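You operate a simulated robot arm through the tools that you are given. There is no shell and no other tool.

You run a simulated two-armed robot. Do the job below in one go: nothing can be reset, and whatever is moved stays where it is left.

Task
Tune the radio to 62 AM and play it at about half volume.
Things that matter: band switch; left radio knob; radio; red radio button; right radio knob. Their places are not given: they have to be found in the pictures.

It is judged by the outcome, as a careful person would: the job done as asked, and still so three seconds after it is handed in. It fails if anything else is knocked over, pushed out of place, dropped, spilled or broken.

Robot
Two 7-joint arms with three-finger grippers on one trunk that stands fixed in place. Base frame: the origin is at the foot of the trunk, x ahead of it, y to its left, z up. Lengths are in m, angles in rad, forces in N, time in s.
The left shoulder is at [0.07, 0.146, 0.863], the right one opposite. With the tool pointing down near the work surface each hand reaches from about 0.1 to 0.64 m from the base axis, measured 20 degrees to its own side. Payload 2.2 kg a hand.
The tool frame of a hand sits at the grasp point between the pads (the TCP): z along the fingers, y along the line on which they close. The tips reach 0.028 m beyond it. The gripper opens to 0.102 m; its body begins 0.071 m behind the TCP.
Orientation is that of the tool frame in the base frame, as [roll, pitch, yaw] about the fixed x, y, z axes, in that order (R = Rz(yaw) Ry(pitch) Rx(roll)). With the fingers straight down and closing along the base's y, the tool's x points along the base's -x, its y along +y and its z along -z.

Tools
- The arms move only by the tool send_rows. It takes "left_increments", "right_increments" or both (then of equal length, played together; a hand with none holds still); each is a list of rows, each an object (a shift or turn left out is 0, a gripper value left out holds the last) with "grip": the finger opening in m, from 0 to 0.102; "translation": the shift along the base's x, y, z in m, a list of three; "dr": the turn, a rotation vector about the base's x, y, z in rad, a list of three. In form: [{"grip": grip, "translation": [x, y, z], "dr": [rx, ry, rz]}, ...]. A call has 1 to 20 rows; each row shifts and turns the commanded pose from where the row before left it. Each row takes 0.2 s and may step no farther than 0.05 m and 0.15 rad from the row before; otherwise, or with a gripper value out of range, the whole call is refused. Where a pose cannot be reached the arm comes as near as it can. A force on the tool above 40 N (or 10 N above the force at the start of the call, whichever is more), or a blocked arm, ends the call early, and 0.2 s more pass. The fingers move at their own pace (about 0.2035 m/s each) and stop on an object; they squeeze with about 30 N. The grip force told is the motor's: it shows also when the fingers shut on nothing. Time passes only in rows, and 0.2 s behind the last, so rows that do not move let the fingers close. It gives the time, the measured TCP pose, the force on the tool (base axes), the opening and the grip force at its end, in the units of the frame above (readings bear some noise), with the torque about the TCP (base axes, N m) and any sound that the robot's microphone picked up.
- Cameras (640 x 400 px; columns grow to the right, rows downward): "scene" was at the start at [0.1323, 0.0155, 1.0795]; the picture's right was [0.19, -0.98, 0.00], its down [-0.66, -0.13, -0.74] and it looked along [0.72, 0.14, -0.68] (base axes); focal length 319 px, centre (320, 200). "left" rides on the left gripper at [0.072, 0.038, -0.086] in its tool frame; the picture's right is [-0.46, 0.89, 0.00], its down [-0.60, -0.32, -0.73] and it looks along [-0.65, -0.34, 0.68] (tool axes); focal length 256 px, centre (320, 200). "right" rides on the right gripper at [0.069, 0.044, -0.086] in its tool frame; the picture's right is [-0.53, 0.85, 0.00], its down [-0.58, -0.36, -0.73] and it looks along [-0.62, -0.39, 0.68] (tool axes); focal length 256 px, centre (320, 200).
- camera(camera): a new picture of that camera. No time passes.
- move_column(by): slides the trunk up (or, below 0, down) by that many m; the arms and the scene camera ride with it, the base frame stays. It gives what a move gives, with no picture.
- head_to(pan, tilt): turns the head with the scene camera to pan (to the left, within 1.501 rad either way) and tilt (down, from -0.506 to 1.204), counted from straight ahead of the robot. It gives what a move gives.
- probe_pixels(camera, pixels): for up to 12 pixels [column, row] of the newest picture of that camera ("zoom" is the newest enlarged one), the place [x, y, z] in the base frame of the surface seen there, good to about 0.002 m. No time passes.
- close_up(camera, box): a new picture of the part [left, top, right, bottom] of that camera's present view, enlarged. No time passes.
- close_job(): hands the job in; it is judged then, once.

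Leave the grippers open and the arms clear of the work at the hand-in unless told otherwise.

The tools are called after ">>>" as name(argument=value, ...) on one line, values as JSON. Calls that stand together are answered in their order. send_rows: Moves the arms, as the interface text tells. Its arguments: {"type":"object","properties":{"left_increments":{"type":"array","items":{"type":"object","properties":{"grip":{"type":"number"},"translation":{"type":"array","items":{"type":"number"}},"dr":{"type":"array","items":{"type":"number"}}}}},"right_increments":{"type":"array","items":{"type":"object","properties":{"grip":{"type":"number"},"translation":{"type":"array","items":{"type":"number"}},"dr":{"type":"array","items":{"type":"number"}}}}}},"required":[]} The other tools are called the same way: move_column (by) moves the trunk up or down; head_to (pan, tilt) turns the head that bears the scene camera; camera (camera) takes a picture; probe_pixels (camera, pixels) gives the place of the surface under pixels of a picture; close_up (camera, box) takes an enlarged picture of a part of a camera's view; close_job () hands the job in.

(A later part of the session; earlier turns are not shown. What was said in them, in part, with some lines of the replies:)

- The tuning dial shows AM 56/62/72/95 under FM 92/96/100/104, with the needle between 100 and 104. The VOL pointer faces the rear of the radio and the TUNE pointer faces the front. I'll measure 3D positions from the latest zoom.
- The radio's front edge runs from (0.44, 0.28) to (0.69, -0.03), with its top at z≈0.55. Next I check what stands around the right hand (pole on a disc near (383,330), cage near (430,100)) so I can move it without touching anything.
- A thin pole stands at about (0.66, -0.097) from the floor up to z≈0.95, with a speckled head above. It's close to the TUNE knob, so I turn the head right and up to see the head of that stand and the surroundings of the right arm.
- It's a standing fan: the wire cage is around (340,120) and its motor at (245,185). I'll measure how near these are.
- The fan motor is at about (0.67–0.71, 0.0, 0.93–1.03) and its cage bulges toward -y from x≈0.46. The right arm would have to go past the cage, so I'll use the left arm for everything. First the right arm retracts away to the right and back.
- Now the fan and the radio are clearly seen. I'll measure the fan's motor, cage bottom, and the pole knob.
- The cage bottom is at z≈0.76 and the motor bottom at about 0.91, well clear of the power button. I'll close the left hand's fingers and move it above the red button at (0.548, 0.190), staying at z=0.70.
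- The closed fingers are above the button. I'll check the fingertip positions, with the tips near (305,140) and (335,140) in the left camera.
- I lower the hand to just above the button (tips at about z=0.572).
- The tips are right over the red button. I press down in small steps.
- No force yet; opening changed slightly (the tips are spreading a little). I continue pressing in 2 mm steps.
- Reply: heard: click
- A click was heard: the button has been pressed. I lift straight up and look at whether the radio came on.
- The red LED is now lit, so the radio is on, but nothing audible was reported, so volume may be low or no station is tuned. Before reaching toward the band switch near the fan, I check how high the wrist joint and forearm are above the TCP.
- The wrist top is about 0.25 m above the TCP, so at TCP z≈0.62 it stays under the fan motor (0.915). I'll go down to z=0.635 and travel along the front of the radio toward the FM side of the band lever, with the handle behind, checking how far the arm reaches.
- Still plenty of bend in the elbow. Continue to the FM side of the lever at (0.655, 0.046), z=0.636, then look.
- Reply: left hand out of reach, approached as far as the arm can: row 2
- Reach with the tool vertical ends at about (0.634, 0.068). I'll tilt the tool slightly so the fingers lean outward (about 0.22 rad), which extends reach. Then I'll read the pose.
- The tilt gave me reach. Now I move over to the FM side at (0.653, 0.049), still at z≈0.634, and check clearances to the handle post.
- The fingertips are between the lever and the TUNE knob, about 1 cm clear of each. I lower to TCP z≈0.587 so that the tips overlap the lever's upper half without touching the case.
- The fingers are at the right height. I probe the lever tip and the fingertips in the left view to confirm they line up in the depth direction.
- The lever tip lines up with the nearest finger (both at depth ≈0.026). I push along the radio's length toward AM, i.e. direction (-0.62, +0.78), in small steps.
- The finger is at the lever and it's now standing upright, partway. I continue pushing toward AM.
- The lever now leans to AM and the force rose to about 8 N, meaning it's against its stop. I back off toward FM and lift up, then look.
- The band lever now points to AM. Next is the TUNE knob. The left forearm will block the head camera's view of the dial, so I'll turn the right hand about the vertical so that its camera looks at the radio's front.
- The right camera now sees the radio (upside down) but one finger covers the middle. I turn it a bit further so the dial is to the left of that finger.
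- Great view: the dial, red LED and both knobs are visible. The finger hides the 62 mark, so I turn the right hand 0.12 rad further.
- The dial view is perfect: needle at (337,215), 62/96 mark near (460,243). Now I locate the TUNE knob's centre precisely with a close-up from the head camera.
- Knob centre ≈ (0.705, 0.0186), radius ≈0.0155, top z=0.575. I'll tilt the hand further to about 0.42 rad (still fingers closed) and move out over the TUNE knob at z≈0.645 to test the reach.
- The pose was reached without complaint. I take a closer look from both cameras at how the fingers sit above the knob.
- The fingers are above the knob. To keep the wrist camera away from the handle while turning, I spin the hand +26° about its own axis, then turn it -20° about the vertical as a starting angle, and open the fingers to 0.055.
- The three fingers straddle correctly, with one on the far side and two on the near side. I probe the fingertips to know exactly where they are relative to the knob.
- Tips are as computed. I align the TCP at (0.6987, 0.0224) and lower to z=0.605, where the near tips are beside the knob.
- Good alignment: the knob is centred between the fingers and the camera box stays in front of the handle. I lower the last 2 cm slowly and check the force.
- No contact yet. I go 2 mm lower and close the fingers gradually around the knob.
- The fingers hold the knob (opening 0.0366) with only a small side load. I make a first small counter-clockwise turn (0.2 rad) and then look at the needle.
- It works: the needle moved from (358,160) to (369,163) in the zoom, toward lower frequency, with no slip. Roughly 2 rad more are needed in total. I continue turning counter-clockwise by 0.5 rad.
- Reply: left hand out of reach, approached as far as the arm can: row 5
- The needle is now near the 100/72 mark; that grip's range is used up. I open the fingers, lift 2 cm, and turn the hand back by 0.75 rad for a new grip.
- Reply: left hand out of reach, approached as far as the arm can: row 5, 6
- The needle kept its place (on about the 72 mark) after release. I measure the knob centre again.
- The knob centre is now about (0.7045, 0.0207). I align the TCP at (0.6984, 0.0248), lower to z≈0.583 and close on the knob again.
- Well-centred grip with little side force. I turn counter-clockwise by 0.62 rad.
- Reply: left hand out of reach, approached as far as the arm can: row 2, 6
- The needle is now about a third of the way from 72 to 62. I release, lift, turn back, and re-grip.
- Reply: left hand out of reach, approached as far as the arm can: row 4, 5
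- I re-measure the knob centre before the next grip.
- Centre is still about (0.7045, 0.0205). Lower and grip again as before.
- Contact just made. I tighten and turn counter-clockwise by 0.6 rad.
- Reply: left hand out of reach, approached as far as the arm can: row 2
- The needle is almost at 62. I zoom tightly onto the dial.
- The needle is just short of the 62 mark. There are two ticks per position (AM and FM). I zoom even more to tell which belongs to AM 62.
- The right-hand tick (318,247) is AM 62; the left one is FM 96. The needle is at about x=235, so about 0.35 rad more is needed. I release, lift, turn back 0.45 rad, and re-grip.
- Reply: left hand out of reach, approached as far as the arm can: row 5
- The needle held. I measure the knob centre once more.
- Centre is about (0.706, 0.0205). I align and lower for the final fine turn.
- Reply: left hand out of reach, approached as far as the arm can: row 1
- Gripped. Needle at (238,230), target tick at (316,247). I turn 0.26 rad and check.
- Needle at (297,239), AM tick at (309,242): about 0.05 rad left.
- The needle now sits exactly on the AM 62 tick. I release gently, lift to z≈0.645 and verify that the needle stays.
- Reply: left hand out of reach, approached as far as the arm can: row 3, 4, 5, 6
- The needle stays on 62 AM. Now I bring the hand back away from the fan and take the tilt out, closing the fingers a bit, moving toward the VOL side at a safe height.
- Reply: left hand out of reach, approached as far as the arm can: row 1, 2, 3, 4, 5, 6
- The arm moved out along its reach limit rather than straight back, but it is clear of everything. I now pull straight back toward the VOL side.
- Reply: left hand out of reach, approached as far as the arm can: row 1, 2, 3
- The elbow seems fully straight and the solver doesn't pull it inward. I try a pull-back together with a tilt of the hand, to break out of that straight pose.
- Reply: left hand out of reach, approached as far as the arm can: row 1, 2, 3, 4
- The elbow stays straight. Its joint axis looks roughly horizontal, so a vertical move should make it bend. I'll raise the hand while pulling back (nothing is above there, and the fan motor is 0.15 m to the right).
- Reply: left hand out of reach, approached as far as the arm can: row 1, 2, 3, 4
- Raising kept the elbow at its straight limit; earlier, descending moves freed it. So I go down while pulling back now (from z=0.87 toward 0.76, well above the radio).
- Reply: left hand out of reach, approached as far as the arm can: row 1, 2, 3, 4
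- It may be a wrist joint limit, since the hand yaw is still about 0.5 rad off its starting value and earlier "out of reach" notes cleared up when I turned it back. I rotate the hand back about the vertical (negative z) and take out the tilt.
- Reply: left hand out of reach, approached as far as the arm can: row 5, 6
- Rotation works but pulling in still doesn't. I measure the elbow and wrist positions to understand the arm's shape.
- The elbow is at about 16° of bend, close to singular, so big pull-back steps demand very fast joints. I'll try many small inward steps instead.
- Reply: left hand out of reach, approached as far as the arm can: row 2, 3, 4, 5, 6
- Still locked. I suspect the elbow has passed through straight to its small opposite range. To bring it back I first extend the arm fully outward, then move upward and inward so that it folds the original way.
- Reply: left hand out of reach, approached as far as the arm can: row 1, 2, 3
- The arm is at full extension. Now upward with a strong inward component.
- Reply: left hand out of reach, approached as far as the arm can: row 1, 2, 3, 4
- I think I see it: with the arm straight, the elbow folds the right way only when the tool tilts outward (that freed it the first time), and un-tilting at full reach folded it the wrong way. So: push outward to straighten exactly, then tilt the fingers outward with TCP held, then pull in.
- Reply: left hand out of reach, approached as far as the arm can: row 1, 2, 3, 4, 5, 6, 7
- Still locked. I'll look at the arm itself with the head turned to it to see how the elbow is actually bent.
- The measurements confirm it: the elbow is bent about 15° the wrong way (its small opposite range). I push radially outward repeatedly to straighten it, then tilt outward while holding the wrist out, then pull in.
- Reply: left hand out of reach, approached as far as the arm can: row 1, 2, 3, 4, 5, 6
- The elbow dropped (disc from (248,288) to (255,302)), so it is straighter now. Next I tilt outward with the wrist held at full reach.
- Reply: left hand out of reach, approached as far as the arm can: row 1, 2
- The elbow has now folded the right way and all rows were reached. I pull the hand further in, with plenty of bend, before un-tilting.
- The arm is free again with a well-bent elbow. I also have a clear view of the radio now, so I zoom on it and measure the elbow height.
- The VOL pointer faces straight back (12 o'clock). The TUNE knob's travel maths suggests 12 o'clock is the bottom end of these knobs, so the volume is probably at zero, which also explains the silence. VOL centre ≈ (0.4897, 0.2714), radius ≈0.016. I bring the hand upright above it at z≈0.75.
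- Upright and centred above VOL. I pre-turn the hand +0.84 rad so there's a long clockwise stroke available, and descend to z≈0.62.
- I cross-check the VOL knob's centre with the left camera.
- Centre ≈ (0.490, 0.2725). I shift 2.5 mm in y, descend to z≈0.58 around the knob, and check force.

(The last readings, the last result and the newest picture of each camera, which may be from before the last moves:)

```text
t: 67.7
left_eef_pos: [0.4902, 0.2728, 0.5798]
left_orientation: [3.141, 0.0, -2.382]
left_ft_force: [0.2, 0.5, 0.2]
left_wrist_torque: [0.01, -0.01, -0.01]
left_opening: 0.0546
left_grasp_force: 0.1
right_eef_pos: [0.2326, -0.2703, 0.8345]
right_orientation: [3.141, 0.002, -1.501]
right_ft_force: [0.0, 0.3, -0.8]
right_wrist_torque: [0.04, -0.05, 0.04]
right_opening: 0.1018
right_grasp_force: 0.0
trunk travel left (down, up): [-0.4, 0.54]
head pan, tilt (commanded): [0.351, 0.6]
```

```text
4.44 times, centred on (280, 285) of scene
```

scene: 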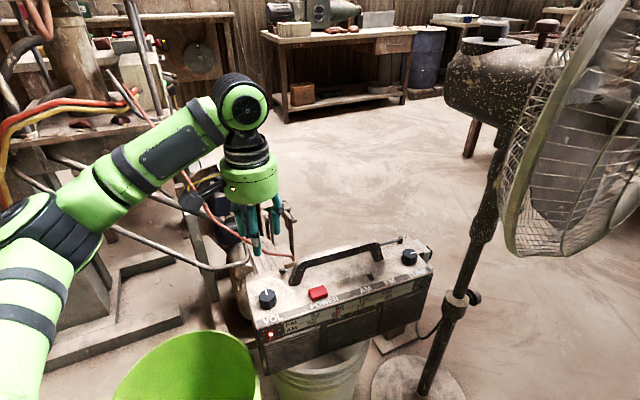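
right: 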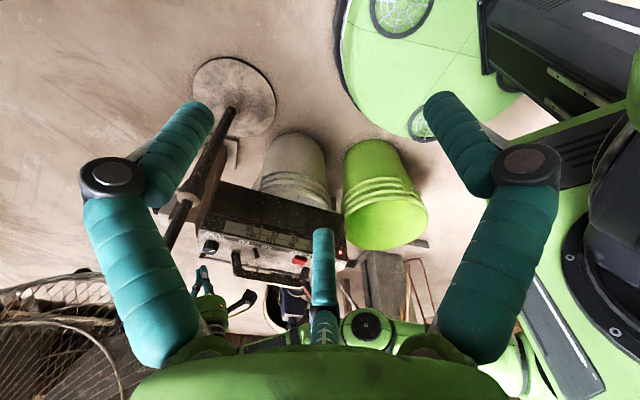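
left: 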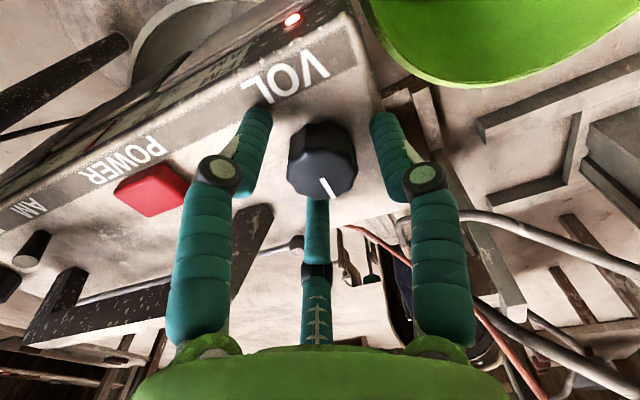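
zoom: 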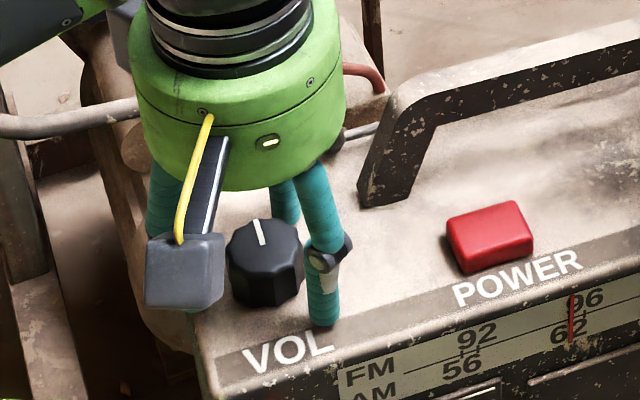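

Well centred. Close the fingers gradually on the VOL knob.

>>> send_rows(left_increments=[{"grip": 0.044}, {"grip": 0.037}, {"grip": 0.033}, {"translation": [0, 0, 0]}])

>>> camera(camera="left")

```text
t: 68.7
left_eef_pos: [0.4893, 0.2738, 0.5801]
left_orientation: [-3.141, 0.0, -2.382]
left_ft_force: [-0.8, 1.6, 0.3]
left_wrist_torque: [0.04, 0.02, 0.01]
left_opening: 0.034
left_grasp_force: 13.3
right_eef_pos: [0.2316, -0.2684, 0.8342]
right_orientation: [3.141, -0.001, -1.501]
right_ft_force: [0.8, -0.8, 0.4]
right_wrist_torque: [0.01, 0.01, 0.0]
right_opening: 0.1021
right_grasp_force: 0.1
trunk travel left (down, up): [-0.4, 0.54]
head pan, tilt (commanded): [0.351, 0.6]
```

```text
taken
```

left: 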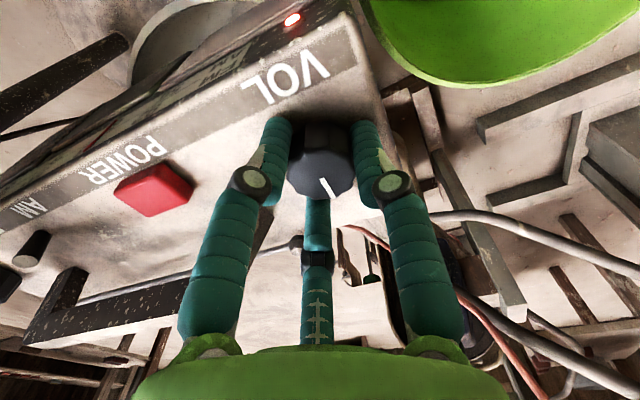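

Gripped (opening 0.034, tiny side load). I turn clockwise by 0.3 rad and listen.

>>> send_rows(left_increments=[{"grip": 0.028, "dr": [0, 0, -0.1]}, {"dr": [0, 0, -0.1]}, {"dr": [0, 0, -0.1]}])

>>> camera(camera="left")

```text
t: 69.5
left_eef_pos: [0.4884, 0.2724, 0.5809]
left_orientation: [3.141, 0.0, -2.685]
left_ft_force: [-1.8, 0.6, -0.2]
left_wrist_torque: [0.12, -0.02, 0.0]
left_opening: 0.0334
left_grasp_force: 29.8
right_eef_pos: [0.2311, -0.2705, 0.8348]
right_orientation: [3.14, -0.002, -1.498]
right_ft_force: [0.3, 0.0, 0.2]
right_wrist_torque: [0.0, -0.02, 0.03]
right_opening: 0.1021
right_grasp_force: 0.2
trunk travel left (down, up): [-0.4, 0.54]
head pan, tilt (commanded): [0.351, 0.6]
```

```text
taken
```

left: 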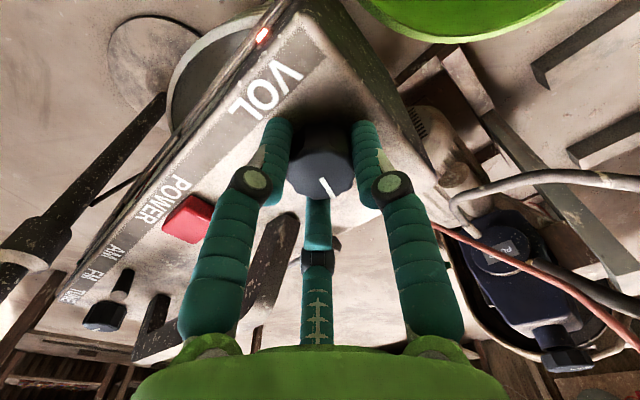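

The knob turns freely with the hand; no sound reported yet. I continue clockwise in steps, watching torque and sound.

>>> send_rows(left_increments=[{"dr": [0, 0, -0.12]}, {"dr": [0, 0, -0.12]}, {"dr": [0, 0, -0.12]}, {"dr": [0, 0, -0.12]}])

>>> camera(camera="left")

```text
t: 70.5
left_eef_pos: [0.489, 0.273, 0.5805]
left_orientation: [3.141, -0.001, 3.118]
left_ft_force: [-2.5, 3.0, -0.2]
left_wrist_torque: [0.09, 0.22, -0.01]
left_opening: 0.0334
left_grasp_force: 30.3
right_eef_pos: [0.2311, -0.2699, 0.834]
right_orientation: [-3.141, 0.0, -1.501]
right_ft_force: [-0.4, 0.4, 0.2]
right_wrist_torque: [0.0, 0.01, 0.0]
right_opening: 0.1019
right_grasp_force: 0.1
trunk travel left (down, up): [-0.4, 0.54]
head pan, tilt (commanded): [0.351, 0.6]
```

```text
taken
```

left: 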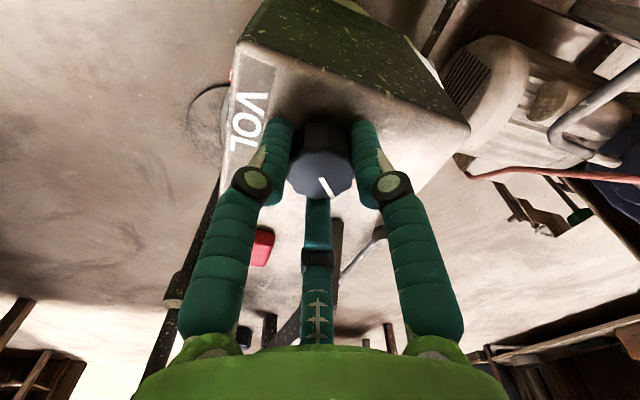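

Total 0.78 rad clockwise so far, still free, silent. I continue another 0.75 rad.

>>> send_rows(left_increments=[{"dr": [0, 0, -0.125]}, {"dr": [0, 0, -0.125]}, {"dr": [0, 0, -0.125]}, {"dr": [0, 0, -0.125]}, {"dr": [0, 0, -0.125]}, {"dr": [0, 0, -0.125]}])

>>> camera(camera="left")

>>> camera(camera="scene")

```text
t: 71.9
left_eef_pos: [0.4893, 0.2716, 0.581]
left_orientation: [-3.14, 0.0, 2.366]
left_ft_force: [-2.9, 2.2, 0.4]
left_wrist_torque: [0.02, -0.01, -0.01]
left_opening: 0.033
left_grasp_force: 30.1
right_eef_pos: [0.2324, -0.2704, 0.835]
right_orientation: [-3.14, 0.001, -1.501]
right_ft_force: [-1.4, 0.1, 0.4]
right_wrist_torque: [0.01, 0.02, 0.0]
right_opening: 0.102
right_grasp_force: 0.1
trunk travel left (down, up): [-0.4, 0.54]
head pan, tilt (commanded): [0.351, 0.6]
```

```text
taken
```

left: 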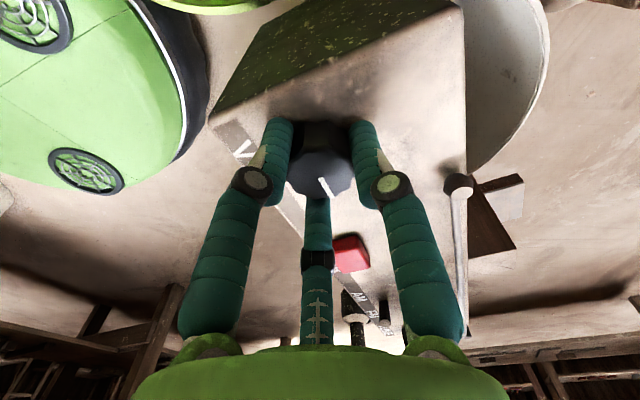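

```text
taken
```

scene: 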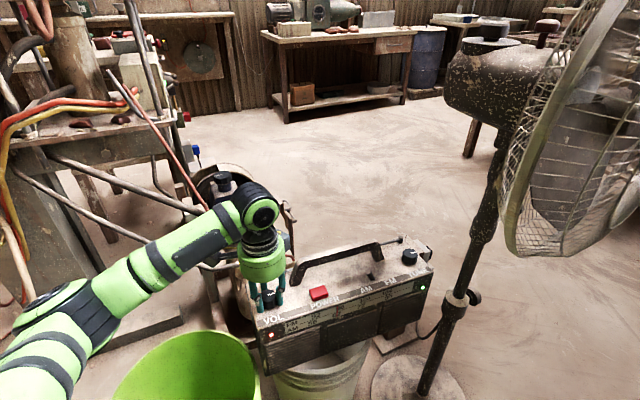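

Now the green LED at the right end (423,287) appears lit. I zoom in to check it.

>>> close_up(camera="scene", box=[240, 230, 440, 375])

>>> close_up(camera="right", box=[170, 175, 340, 285])

```text
2.76 times, centred on (340, 302) of scene
```

zoom: 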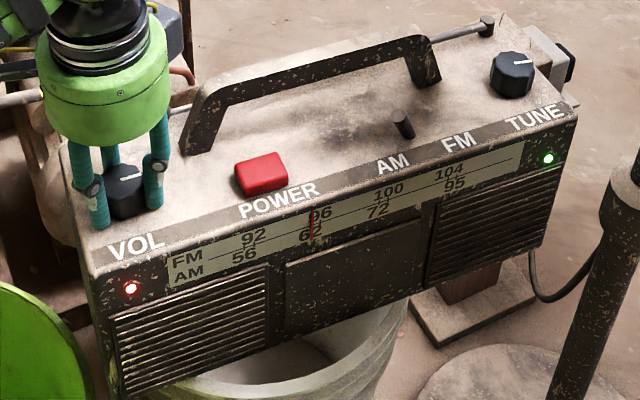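

```text
3.64 times, centred on (255, 230) of right
```

zoom: 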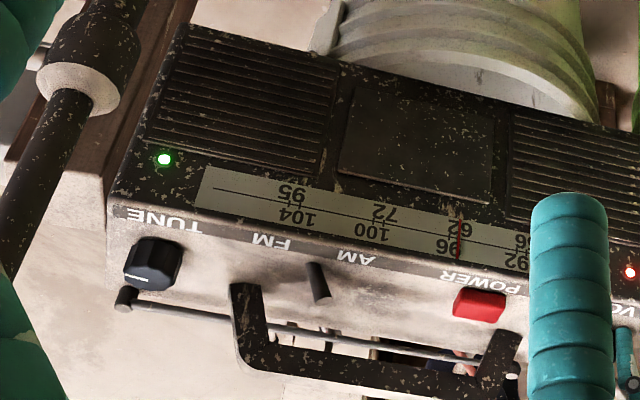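

The green LED is lit, so the radio is receiving and playing. To know what "half" is, I need the knob's total range. I continue clockwise in small steps, watching the LED, torque and sound.

>>> send_rows(left_increments=[{"dr": [0, 0, -0.12]}, {"dr": [0, 0, -0.12]}, {"dr": [0, 0, -0.12]}])

>>> close_up(camera="scene", box=[240, 230, 440, 375])

>>> camera(camera="left")

```text
t: 72.7
left_eef_pos: [0.4879, 0.2729, 0.5802]
left_orientation: [3.141, 0.0, 2.008]
left_ft_force: [-2.3, -0.1, -0.5]
left_wrist_torque: [-0.01, 0.07, -0.01]
left_opening: 0.0328
left_grasp_force: 30.2
right_eef_pos: [0.2314, -0.2701, 0.8353]
right_orientation: [-3.141, -0.002, -1.5]
right_ft_force: [0.2, -0.2, 0.1]
right_wrist_torque: [-0.02, 0.01, 0.01]
right_opening: 0.1019
right_grasp_force: 0.1
trunk travel left (down, up): [-0.4, 0.54]
head pan, tilt (commanded): [0.351, 0.6]
```

```text
2.76 times, centred on (340, 302) of scene
```

zoom: 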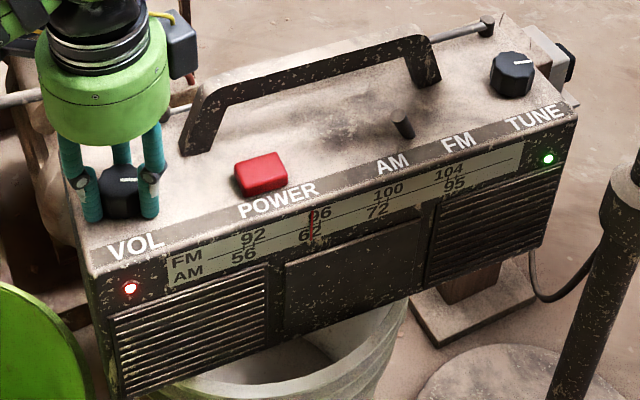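

```text
taken
```

left: 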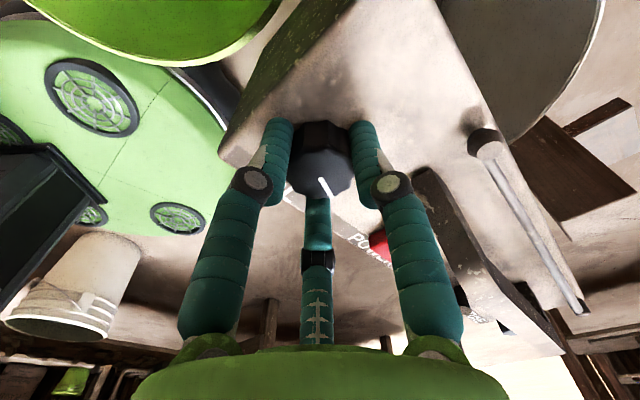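

Still free at 1.9 rad, LED still green. Continue.

>>> send_rows(left_increments=[{"dr": [0, 0, -0.12]}, {"dr": [0, 0, -0.12]}, {"dr": [0, 0, -0.12]}])

>>> close_up(camera="scene", box=[240, 230, 440, 375])

>>> camera(camera="left")

```text
t: 73.5
left_eef_pos: [0.4893, 0.2727, 0.58]
left_orientation: [-3.141, 0.0, 1.648]
left_ft_force: [-1.0, 0.4, 0.5]
left_wrist_torque: [0.12, 0.06, -0.02]
left_opening: 0.0329
left_grasp_force: 30.3
right_eef_pos: [0.2325, -0.2695, 0.8348]
right_orientation: [-3.141, 0.0, -1.501]
right_ft_force: [0.4, 0.0, -0.6]
right_wrist_torque: [0.02, 0.01, -0.02]
right_opening: 0.1018
right_grasp_force: 0.1
trunk travel left (down, up): [-0.4, 0.54]
head pan, tilt (commanded): [0.351, 0.6]
```

```text
2.76 times, centred on (340, 302) of scene
```

zoom: 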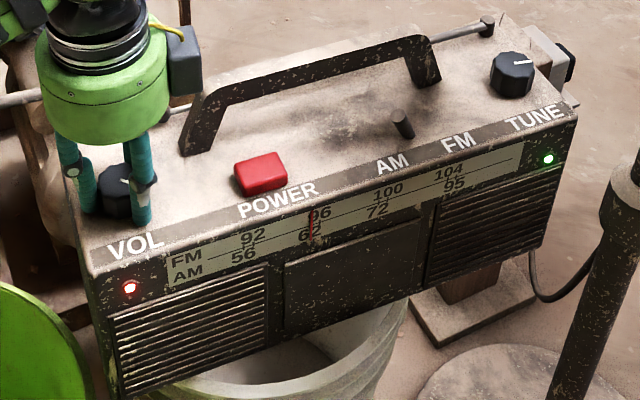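

```text
taken
```

left: 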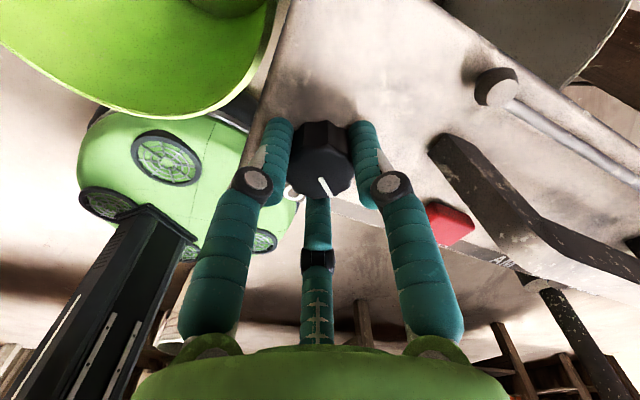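

Still free at 2.25 rad. Continue to find the upper stop.

>>> send_rows(left_increments=[{"dr": [0, 0, -0.12]}, {"dr": [0, 0, -0.12]}, {"dr": [0, 0, -0.12]}])

>>> close_up(camera="scene", box=[240, 230, 440, 375])

>>> camera(camera="left")

```text
t: 74.3
left_eef_pos: [0.4892, 0.2721, 0.5805]
left_orientation: [3.142, 0.001, 1.288]
left_ft_force: [-0.8, 1.4, 0.9]
left_wrist_torque: [0.1, 0.09, 0.01]
left_opening: 0.0329
left_grasp_force: 30.1
right_eef_pos: [0.232, -0.2704, 0.8348]
right_orientation: [-3.141, 0.0, -1.502]
right_ft_force: [-0.3, 1.0, -0.4]
right_wrist_torque: [-0.05, -0.01, -0.02]
right_opening: 0.102
right_grasp_force: 0.1
trunk travel left (down, up): [-0.4, 0.54]
head pan, tilt (commanded): [0.351, 0.6]
```

```text
2.76 times, centred on (340, 302) of scene
```

zoom: 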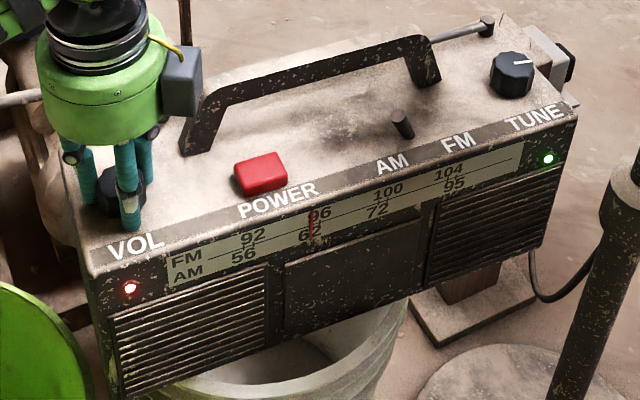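

```text
taken
```

left: 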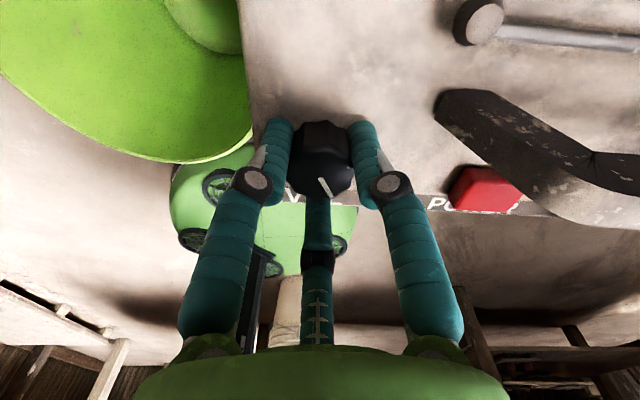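

Still free at 2.6 rad (150°). The camera box stays above the handle height. Continue a bit more.

>>> send_rows(left_increments=[{"dr": [0, 0, -0.12]}, {"dr": [0, 0, -0.12]}, {"dr": [0, 0, -0.12]}])

>>> close_up(camera="scene", box=[240, 230, 440, 375])

>>> camera(camera="left")

```text
t: 75.1
left_eef_pos: [0.4891, 0.2736, 0.5797]
left_orientation: [3.141, -0.001, 0.927]
left_ft_force: [-1.7, 1.7, -0.1]
left_wrist_torque: [-0.01, 0.1, 0.02]
left_opening: 0.0331
left_grasp_force: 30.0
right_eef_pos: [0.2333, -0.2699, 0.836]
right_orientation: [-3.14, 0.0, -1.5]
right_ft_force: [0.2, 0.1, 0.3]
right_wrist_torque: [0.03, -0.02, 0.01]
right_opening: 0.102
right_grasp_force: 0.1
trunk travel left (down, up): [-0.4, 0.54]
head pan, tilt (commanded): [0.351, 0.6]
```

```text
2.76 times, centred on (340, 302) of scene
```

zoom: 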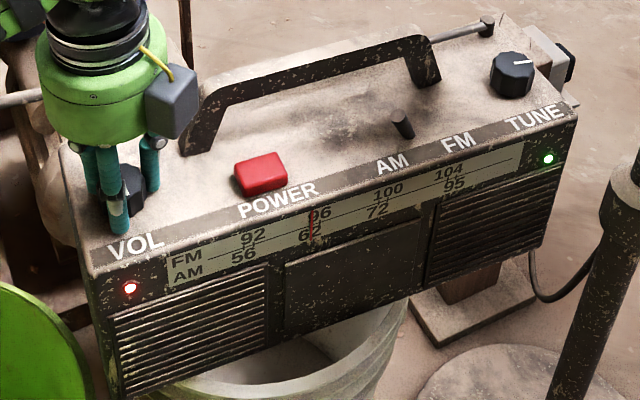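

```text
taken
```

left: 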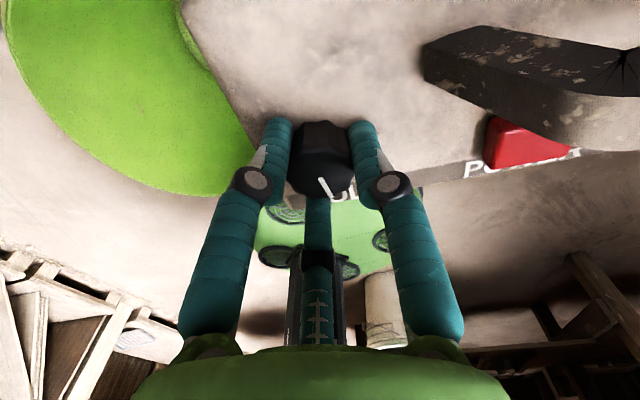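

No stop at 2.97 rad (170°). The camera box is nearing the handle area, so I release, lift slightly and turn the hand back 2.6 rad for a second stroke.

>>> send_rows(left_increments=[{"grip": 0.055}, {"translation": [0, 0, 0.012]}, {"dr": [0, 0, 0.145]}, {"dr": [0, 0, 0.145]}, {"dr": [0, 0, 0.145]}, {"dr": [0, 0, 0.145]}, {"dr": [0, 0, 0.145]}, {"dr": [0, 0, 0.145]}, {"dr": [0, 0, 0.145]}, {"dr": [0, 0, 0.145]}, {"dr": [0, 0, 0.145]}, {"dr": [0, 0, 0.145]}, {"dr": [0, 0, 0.145]}, {"dr": [0, 0, 0.145]}, {"dr": [0, 0, 0.145]}, {"dr": [0, 0, 0.145]}, {"dr": [0, 0, 0.145]}, {"dr": [0, 0, 0.145]}, {"dr": [0, 0, 0.145]}, {"dr": [0, 0, 0.145]}])

>>> camera(camera="left")

>>> close_up(camera="scene", box=[240, 230, 440, 375])

```text
t: 79.3
left_eef_pos: [0.4888, 0.2728, 0.5929]
left_orientation: [3.141, 0.0, -2.741]
left_ft_force: [-0.7, -0.1, -0.5]
left_wrist_torque: [0.01, 0.03, 0.02]
left_opening: 0.0549
left_grasp_force: 0.2
right_eef_pos: [0.2317, -0.27, 0.8354]
right_orientation: [3.141, 0.001, -1.5]
right_ft_force: [0.0, -0.3, -0.8]
right_wrist_torque: [0.01, 0.02, 0.01]
right_opening: 0.102
right_grasp_force: 0.1
trunk travel left (down, up): [-0.4, 0.54]
head pan, tilt (commanded): [0.351, 0.6]
```

```text
taken
```

left: 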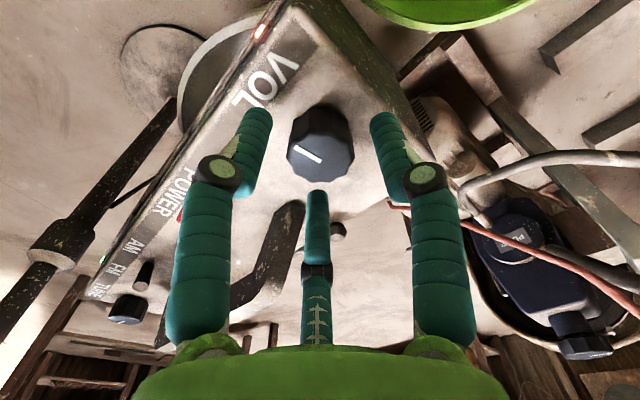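

```text
2.76 times, centred on (340, 302) of scene
```

zoom: 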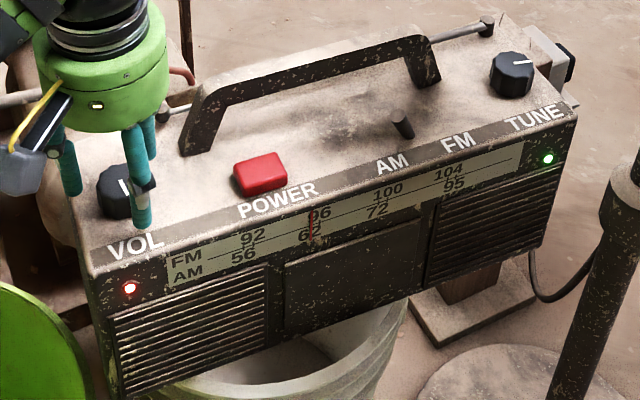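

I check the actual pointer direction now, to see whether the knob slipped at some stop.

>>> close_up(camera="left", box=[260, 80, 380, 210])

>>> probe_pixels(camera="left", pixels=[[298, 149], [319, 161], [290, 150], [352, 152], [320, 182], [320, 155], [308, 155], [315, 125]])

>>> close_up(camera="scene", box=[245, 275, 305, 325])

```text
3.08 times, centred on (320, 145) of left
```

zoom: 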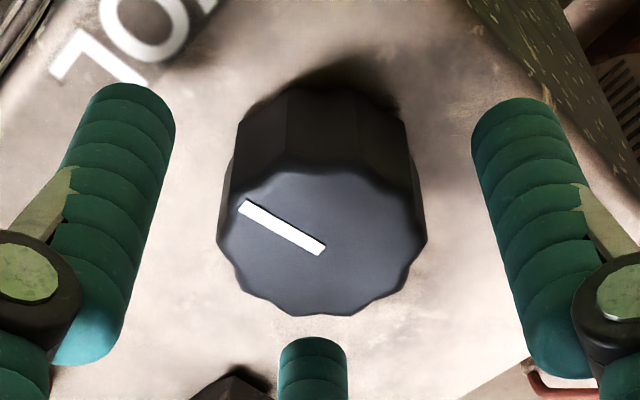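

```text
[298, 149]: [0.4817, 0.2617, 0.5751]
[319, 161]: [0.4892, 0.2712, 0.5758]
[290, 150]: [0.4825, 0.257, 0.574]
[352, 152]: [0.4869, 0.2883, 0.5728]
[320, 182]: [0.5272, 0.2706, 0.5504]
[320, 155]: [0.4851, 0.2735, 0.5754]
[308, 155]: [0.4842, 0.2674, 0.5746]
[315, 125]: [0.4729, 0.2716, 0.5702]
```

```text
8.00 times, centred on (275, 300) of scene
```

zoom: 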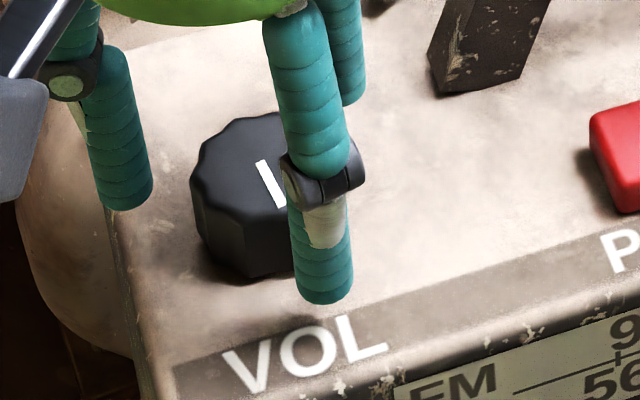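

The pointer is exactly 170° clockwise from where it began; no slip. I re-grip and keep turning clockwise in small steps to find the upper stop, watching the torque.

>>> send_rows(left_increments=[{"translation": [0.0005, 0, -0.012]}, {"grip": 0.042}, {"grip": 0.035}, {"grip": 0.028}, {"translation": [0, 0, 0]}, {"dr": [0, 0, -0.12]}, {"dr": [0, 0, -0.12]}, {"dr": [0, 0, -0.12]}, {"dr": [0, 0, -0.12]}, {"dr": [0, 0, -0.12]}, {"dr": [0, 0, -0.12]}])

>>> camera(camera="left")

>>> close_up(camera="scene", box=[240, 230, 440, 375])

```text
t: 81.7
left_eef_pos: [0.4886, 0.2717, 0.5791]
left_orientation: [-3.141, 0.0, 2.817]
left_ft_force: [-3.6, 2.3, -0.6]
left_wrist_torque: [0.14, 0.27, 0.0]
left_opening: 0.033
left_grasp_force: 30.4
right_eef_pos: [0.2312, -0.27, 0.8349]
right_orientation: [-3.141, 0.001, -1.503]
right_ft_force: [-0.2, 0.1, -0.3]
right_wrist_torque: [0.01, 0.03, 0.01]
right_opening: 0.1017
right_grasp_force: 0.0
trunk travel left (down, up): [-0.4, 0.54]
head pan, tilt (commanded): [0.351, 0.6]
```

```text
taken
```

left: 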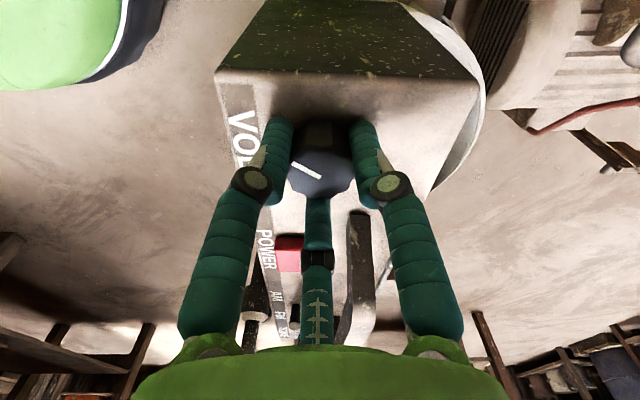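

```text
2.76 times, centred on (340, 302) of scene
```

zoom: 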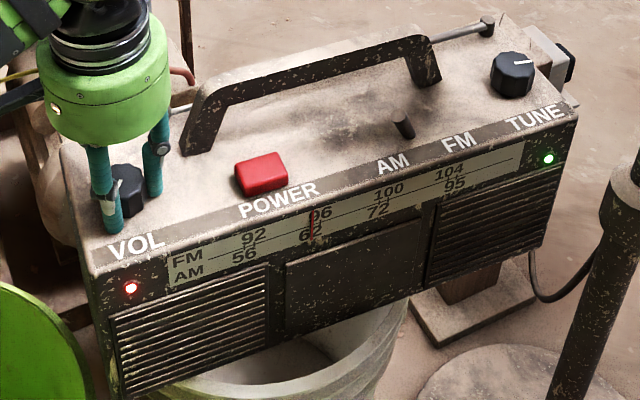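

Total now 3.70 rad (212°); still free, LED green. Continue.

>>> send_rows(left_increments=[{"dr": [0, 0, -0.12]}, {"dr": [0, 0, -0.12]}, {"dr": [0, 0, -0.12]}, {"dr": [0, 0, -0.12]}, {"dr": [0, 0, -0.12]}])

>>> camera(camera="left")

>>> close_up(camera="scene", box=[240, 230, 440, 375])

```text
t: 82.9
left_eef_pos: [0.4894, 0.2719, 0.5809]
left_orientation: [-3.141, 0.003, 2.216]
left_ft_force: [-2.0, 2.7, 0.1]
left_wrist_torque: [0.1, -0.07, 0.01]
left_opening: 0.0332
left_grasp_force: 30.2
right_eef_pos: [0.2315, -0.2704, 0.8356]
right_orientation: [3.141, 0.0, -1.501]
right_ft_force: [-0.1, -0.7, -0.5]
right_wrist_torque: [0.01, -0.01, -0.02]
right_opening: 0.1021
right_grasp_force: 0.2
trunk travel left (down, up): [-0.4, 0.54]
head pan, tilt (commanded): [0.351, 0.6]
```

```text
taken
```

left: 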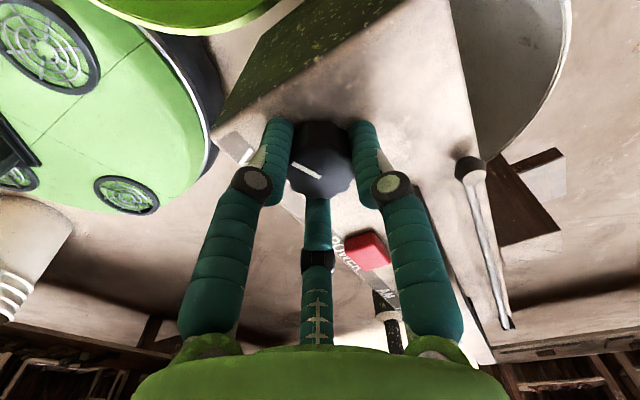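

```text
2.76 times, centred on (340, 302) of scene
```

zoom: 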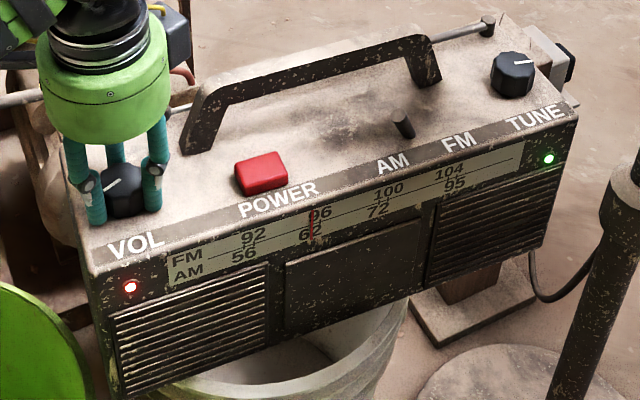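

4.30 rad (246°), still free. Now smaller steps toward the likely stop.

>>> send_rows(left_increments=[{"dr": [0, 0, -0.1]}, {"dr": [0, 0, -0.1]}, {"dr": [0, 0, -0.1]}])

>>> camera(camera="left")

```text
t: 83.7
left_eef_pos: [0.4897, 0.2734, 0.5806]
left_orientation: [-3.141, 0.003, 1.915]
left_ft_force: [-1.3, 1.6, -1.1]
left_wrist_torque: [0.02, 0.02, -0.01]
left_opening: 0.033
left_grasp_force: 29.7
right_eef_pos: [0.2314, -0.2715, 0.8349]
right_orientation: [-3.141, 0.001, -1.501]
right_ft_force: [-0.5, -0.4, -0.6]
right_wrist_torque: [0.03, 0.0, 0.01]
right_opening: 0.1018
right_grasp_force: 0.0
trunk travel left (down, up): [-0.4, 0.54]
head pan, tilt (commanded): [0.351, 0.6]
```

```text
taken
```

left: 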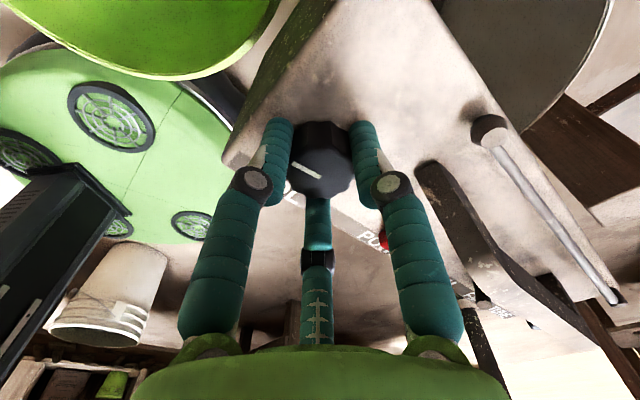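

4.60 rad (264°) and still free. Two more small steps.

>>> send_rows(left_increments=[{"dr": [0, 0, -0.08]}, {"dr": [0, 0, -0.08]}, {"dr": [0, 0, -0.06]}])

>>> camera(camera="left")

```text
t: 84.5
left_eef_pos: [0.4911, 0.2732, 0.5797]
left_orientation: [-3.14, 0.0, 1.7]
left_ft_force: [2.6, 1.4, -0.7]
left_wrist_torque: [0.05, -0.02, 0.51]
left_opening: 0.0331
left_grasp_force: 30.2
right_eef_pos: [0.2314, -0.2697, 0.8343]
right_orientation: [3.141, -0.001, -1.5]
right_ft_force: [0.5, -0.1, 0.1]
right_wrist_torque: [0.01, -0.01, 0.0]
right_opening: 0.1021
right_grasp_force: 0.0
trunk travel left (down, up): [-0.4, 0.54]
head pan, tilt (commanded): [0.351, 0.6]
```

```text
taken
```

left: 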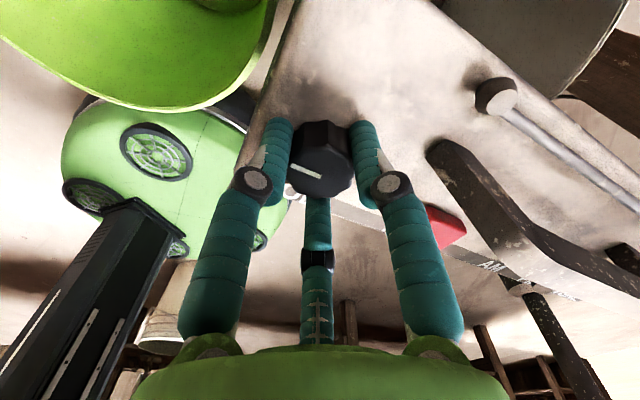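

Torque jumped to 0.5 N·m: the upper stop is at about 4.7 rad (270°) from the starting point at 12 o'clock. So half volume is 135° from the bottom, i.e. about 2.36 rad back. I turn counter-clockwise, first part now.

>>> send_rows(left_increments=[{"dr": [0, 0, 0.1]}, {"dr": [0, 0, 0.12]}, {"dr": [0, 0, 0.12]}, {"dr": [0, 0, 0.12]}, {"dr": [0, 0, 0.12]}, {"dr": [0, 0, 0.12]}, {"dr": [0, 0, 0.12]}, {"dr": [0, 0, 0.12]}, {"dr": [0, 0, 0.12]}, {"dr": [0, 0, 0.12]}, {"dr": [0, 0, 0.12]}, {"dr": [0, 0, 0.12]}, {"dr": [0, 0, 0.12]}, {"dr": [0, 0, 0.12]}])

>>> camera(camera="left")

>>> close_up(camera="scene", box=[240, 230, 440, 375])

```text
t: 87.5
left_eef_pos: [0.4891, 0.2719, 0.5789]
left_orientation: [-3.141, 0.001, -2.919]
left_ft_force: [3.6, 1.2, 2.7]
left_wrist_torque: [-0.01, -0.15, 0.01]
left_opening: 0.033
left_grasp_force: 30.0
right_eef_pos: [0.2323, -0.2705, 0.8353]
right_orientation: [-3.14, 0.0, -1.501]
right_ft_force: [0.0, -1.3, 0.5]
right_wrist_torque: [0.03, -0.04, -0.01]
right_opening: 0.102
right_grasp_force: 0.1
trunk travel left (down, up): [-0.4, 0.54]
head pan, tilt (commanded): [0.351, 0.6]
```

```text
taken
```

left: 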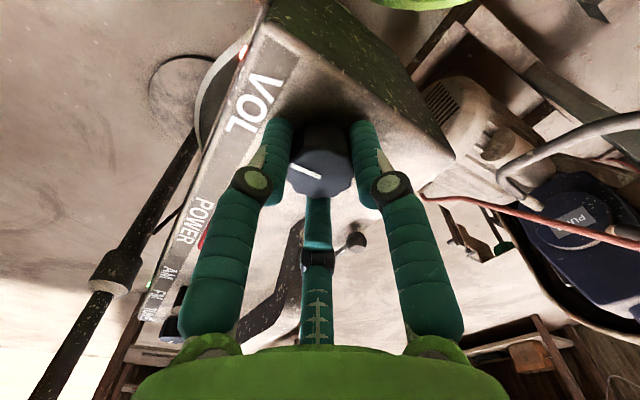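

```text
2.76 times, centred on (340, 302) of scene
```

zoom: 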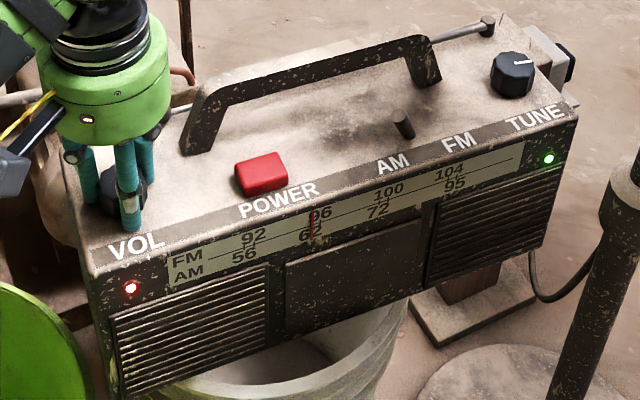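

I measure the pointer direction to compute the remaining angle.

>>> close_up(camera="left", box=[270, 110, 370, 210])

>>> probe_pixels(camera="left", pixels=[[293, 164], [319, 177], [300, 167], [312, 174], [324, 190], [340, 165]])

```text
4.00 times, centred on (320, 160) of left
```

zoom: 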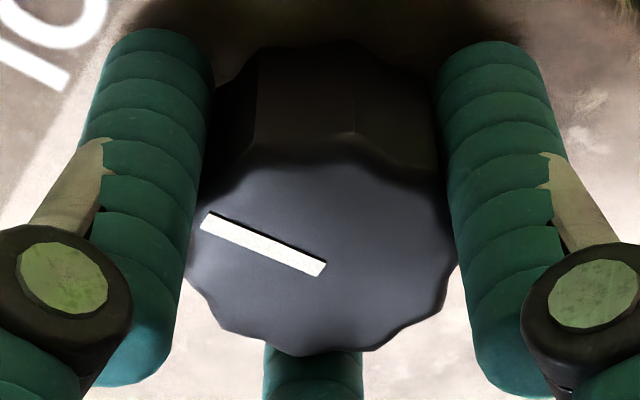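

```text
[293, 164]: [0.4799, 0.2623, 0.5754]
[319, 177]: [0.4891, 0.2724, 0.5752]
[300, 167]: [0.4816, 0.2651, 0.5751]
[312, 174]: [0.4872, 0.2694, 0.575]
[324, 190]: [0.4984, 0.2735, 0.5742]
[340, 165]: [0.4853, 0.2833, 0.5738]
```

The pointer is at about 174° from the bottom, so I need another ≈38° (0.66 rad) counter-clockwise to reach 135°, which is half.

>>> send_rows(left_increments=[{"dr": [0, 0, 0.11]}, {"dr": [0, 0, 0.11]}, {"dr": [0, 0, 0.11]}, {"dr": [0, 0, 0.11]}, {"dr": [0, 0, 0.11]}, {"dr": [0, 0, 0.11]}, {"translation": [0, 0, 0]}])

>>> close_up(camera="left", box=[270, 110, 370, 210])

>>> camera(camera="left")

```text
t: 89.1
left_eef_pos: [0.4904, 0.2722, 0.5795]
left_orientation: [-3.141, 0.0, -2.263]
left_ft_force: [1.1, -0.6, 4.5]
left_wrist_torque: [-0.1, -0.08, 0.03]
left_opening: 0.0328
left_grasp_force: 29.9
right_eef_pos: [0.2305, -0.2697, 0.8334]
right_orientation: [-3.14, 0.001, -1.5]
right_ft_force: [-0.7, -0.5, 0.0]
right_wrist_torque: [0.0, 0.0, -0.02]
right_opening: 0.1021
right_grasp_force: 0.0
trunk travel left (down, up): [-0.4, 0.54]
head pan, tilt (commanded): [0.351, 0.6]
```

```text
4.00 times, centred on (320, 160) of left
```

zoom: 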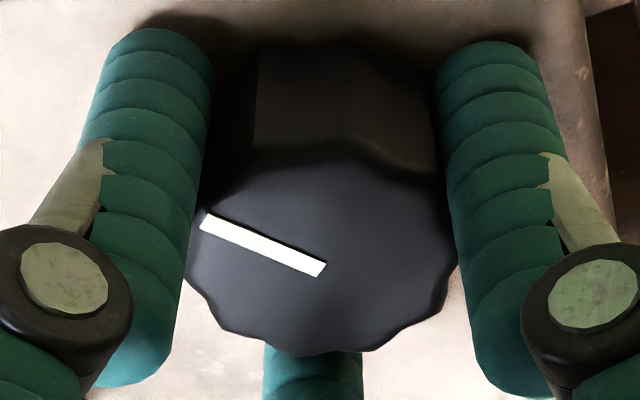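

```text
taken
```

left: 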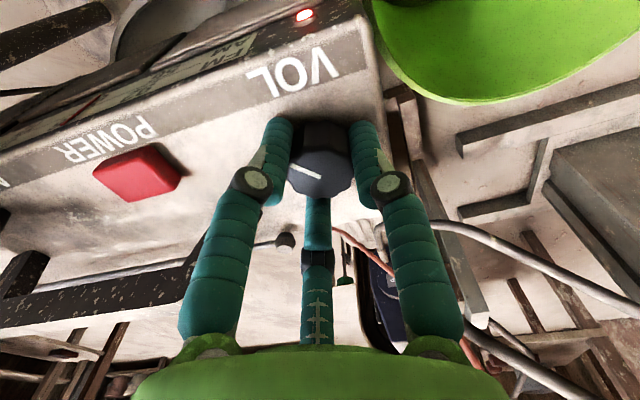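

Done turning. I open the fingers, lift straight up, and move back to the left to inspect everything.

>>> send_rows(left_increments=[{"grip": 0.055}, {"translation": [0, 0, 0]}, {"translation": [0, 0, 0.015]}, {"translation": [0, 0, 0.03]}, {"translation": [0, 0, 0.04]}, {"translation": [-0.01, 0.01, 0.045]}, {"translation": [-0.03, 0.02, 0.03]}, {"translation": [-0.03, 0.02, 0.02]}, {"translation": [-0.03, 0.02, 0.02]}])

>>> close_up(camera="scene", box=[240, 230, 440, 375])

>>> close_up(camera="scene", box=[245, 275, 305, 325])

>>> camera(camera="scene")

```text
t: 91.1
left_eef_pos: [0.3885, 0.3409, 0.7809]
left_orientation: [3.141, 0.0, -2.262]
left_ft_force: [-0.1, -0.4, 0.7]
left_wrist_torque: [0.01, -0.02, 0.0]
left_opening: 0.0551
left_grasp_force: 0.1
right_eef_pos: [0.231, -0.2701, 0.8348]
right_orientation: [-3.139, 0.0, -1.502]
right_ft_force: [0.7, 0.4, 0.6]
right_wrist_torque: [-0.01, -0.01, -0.01]
right_opening: 0.1021
right_grasp_force: 0.1
trunk travel left (down, up): [-0.4, 0.54]
head pan, tilt (commanded): [0.351, 0.6]
```

```text
2.76 times, centred on (340, 302) of scene
```

zoom: 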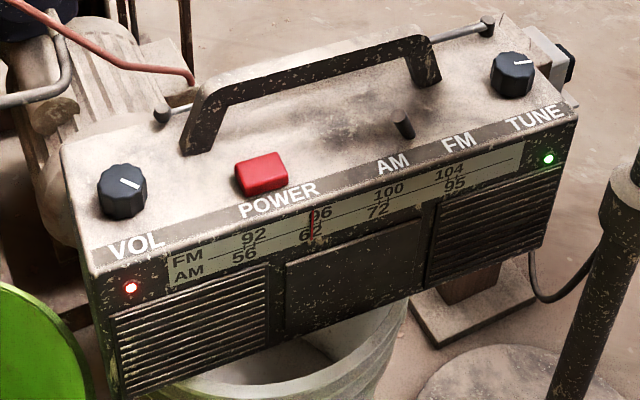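

```text
8.00 times, centred on (275, 300) of scene
```

zoom: 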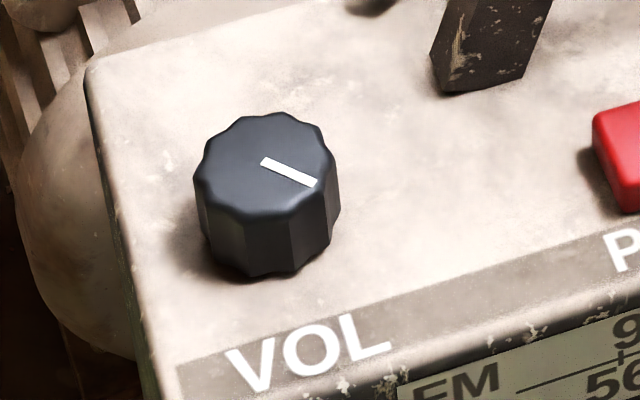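

```text
taken
```

scene: 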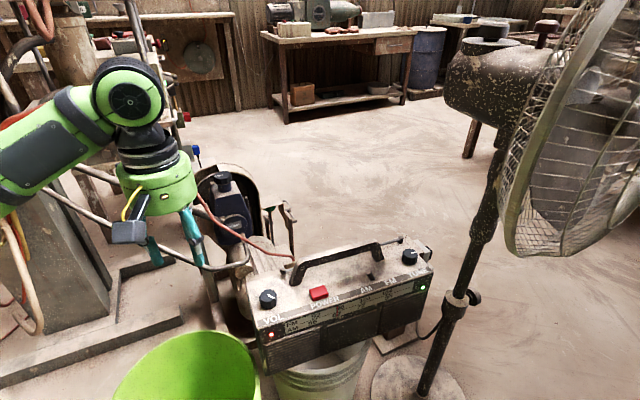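

Both LEDs are lit, and the VOL pointer points to the front-right (about 4:30 o'clock). I measure its exact angle.

>>> probe_pixels(camera="zoom", pixels=[[264, 161], [314, 183], [200, 165], [335, 160], [265, 117], [265, 212], [90, 68], [175, 370], [110, 100], [170, 355]])

>>> close_up(camera="right", box=[280, 225, 310, 245])

>>> close_up(camera="right", box=[170, 175, 340, 285])

```text
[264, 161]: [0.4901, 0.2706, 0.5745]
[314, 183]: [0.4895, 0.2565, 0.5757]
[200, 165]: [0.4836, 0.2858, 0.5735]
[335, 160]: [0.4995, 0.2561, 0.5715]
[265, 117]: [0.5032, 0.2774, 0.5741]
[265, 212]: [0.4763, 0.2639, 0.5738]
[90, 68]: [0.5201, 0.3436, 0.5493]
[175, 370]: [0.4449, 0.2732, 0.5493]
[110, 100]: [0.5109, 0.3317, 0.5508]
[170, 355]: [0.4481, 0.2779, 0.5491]
```

```text
16.00 times, centred on (295, 235) of right
```

zoom: 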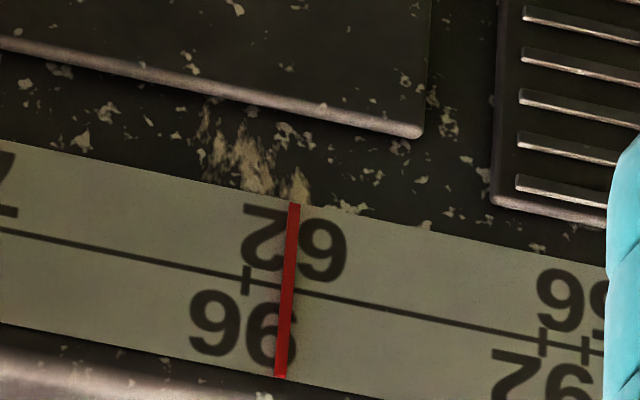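

```text
3.64 times, centred on (255, 230) of right
```

zoom: 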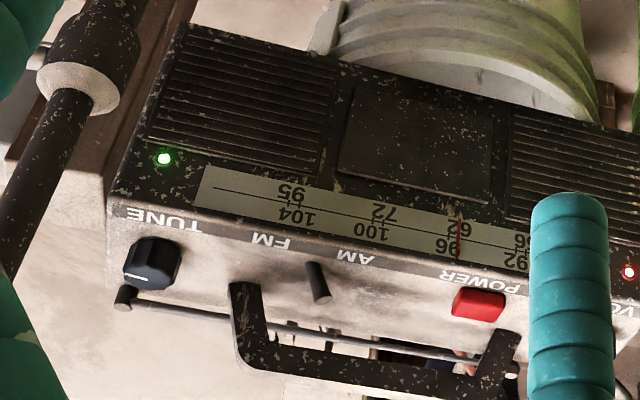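

The pointer is 135° from its starting (zero) position, i.e. mid-travel; the needle is on AM 62, the lever is on AM, and both LEDs are lit. I open both grippers fully, raise the left hand a little further away, and wait a moment.

>>> send_rows(left_increments=[{"translation": [-0.02, 0.01, 0.02], "grip": 0.102}, {"translation": [-0.02, 0.01, 0.02]}, {"translation": [0, 0, 0]}, {"translation": [0, 0, 0]}, {"translation": [0, 0, 0]}, {"translation": [0, 0, 0]}, {"translation": [0, 0, 0]}])

>>> camera(camera="scene")

>>> close_up(camera="scene", box=[240, 230, 440, 375])

```text
t: 92.7
left_eef_pos: [0.3499, 0.3622, 0.8199]
left_orientation: [3.141, 0.0, -2.264]
left_ft_force: [0.2, -1.0, -0.1]
left_wrist_torque: [-0.01, -0.01, -0.01]
left_opening: 0.1021
left_grasp_force: 0.2
right_eef_pos: [0.2316, -0.2713, 0.8339]
right_orientation: [-3.141, 0.001, -1.501]
right_ft_force: [-0.5, 0.3, 0.2]
right_wrist_torque: [-0.01, 0.0, -0.01]
right_opening: 0.1021
right_grasp_force: 0.2
trunk travel left (down, up): [-0.4, 0.54]
head pan, tilt (commanded): [0.351, 0.6]
```

```text
taken
```

scene: 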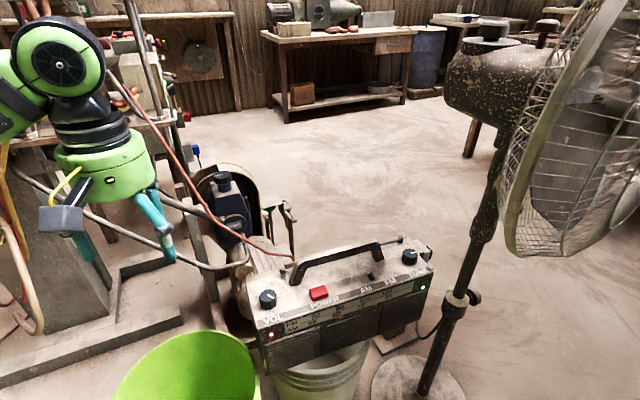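

```text
2.76 times, centred on (340, 302) of scene
```

zoom: 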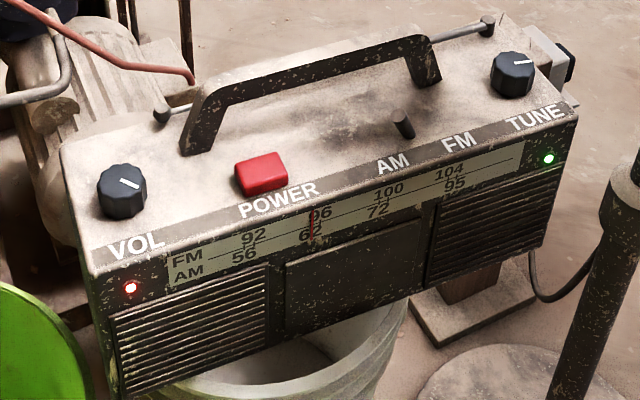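

The radio is on, with the red and green LEDs both lit. The band lever is on AM, the needle is on 62, and the volume is at mid-travel. The fan, buckets and everything else are undisturbed, both grippers are open and the arms are clear. I hand the job in.

>>> close_job()

```text
The job is handed in.
```

The radio is on, set to AM, tuned to 62 and at about half volume, and the job is handed in. The robot's microphone never picked up the broadcast itself. I judged that it is playing from the two lit LEDs.

- **Power:** I pressed the red button, heard a click, and the red LED lit up.
- **Band:** the lever is on the AM side.
- **Tuning:** the needle sits on the AM 62 mark.
- **Volume:** the knob is 135° up from where it started. The upper stop is about 270° from there, so this is mid-travel. I took the starting position as zero without checking the lower stop. The green LED was off at that setting and came on only after I turned the volume up.

The radio may have shifted a few millimetres on its bucket while I worked the controls. The fan, the buckets and everything else in view look untouched. Both grippers are open and the arms are clear of the radio.
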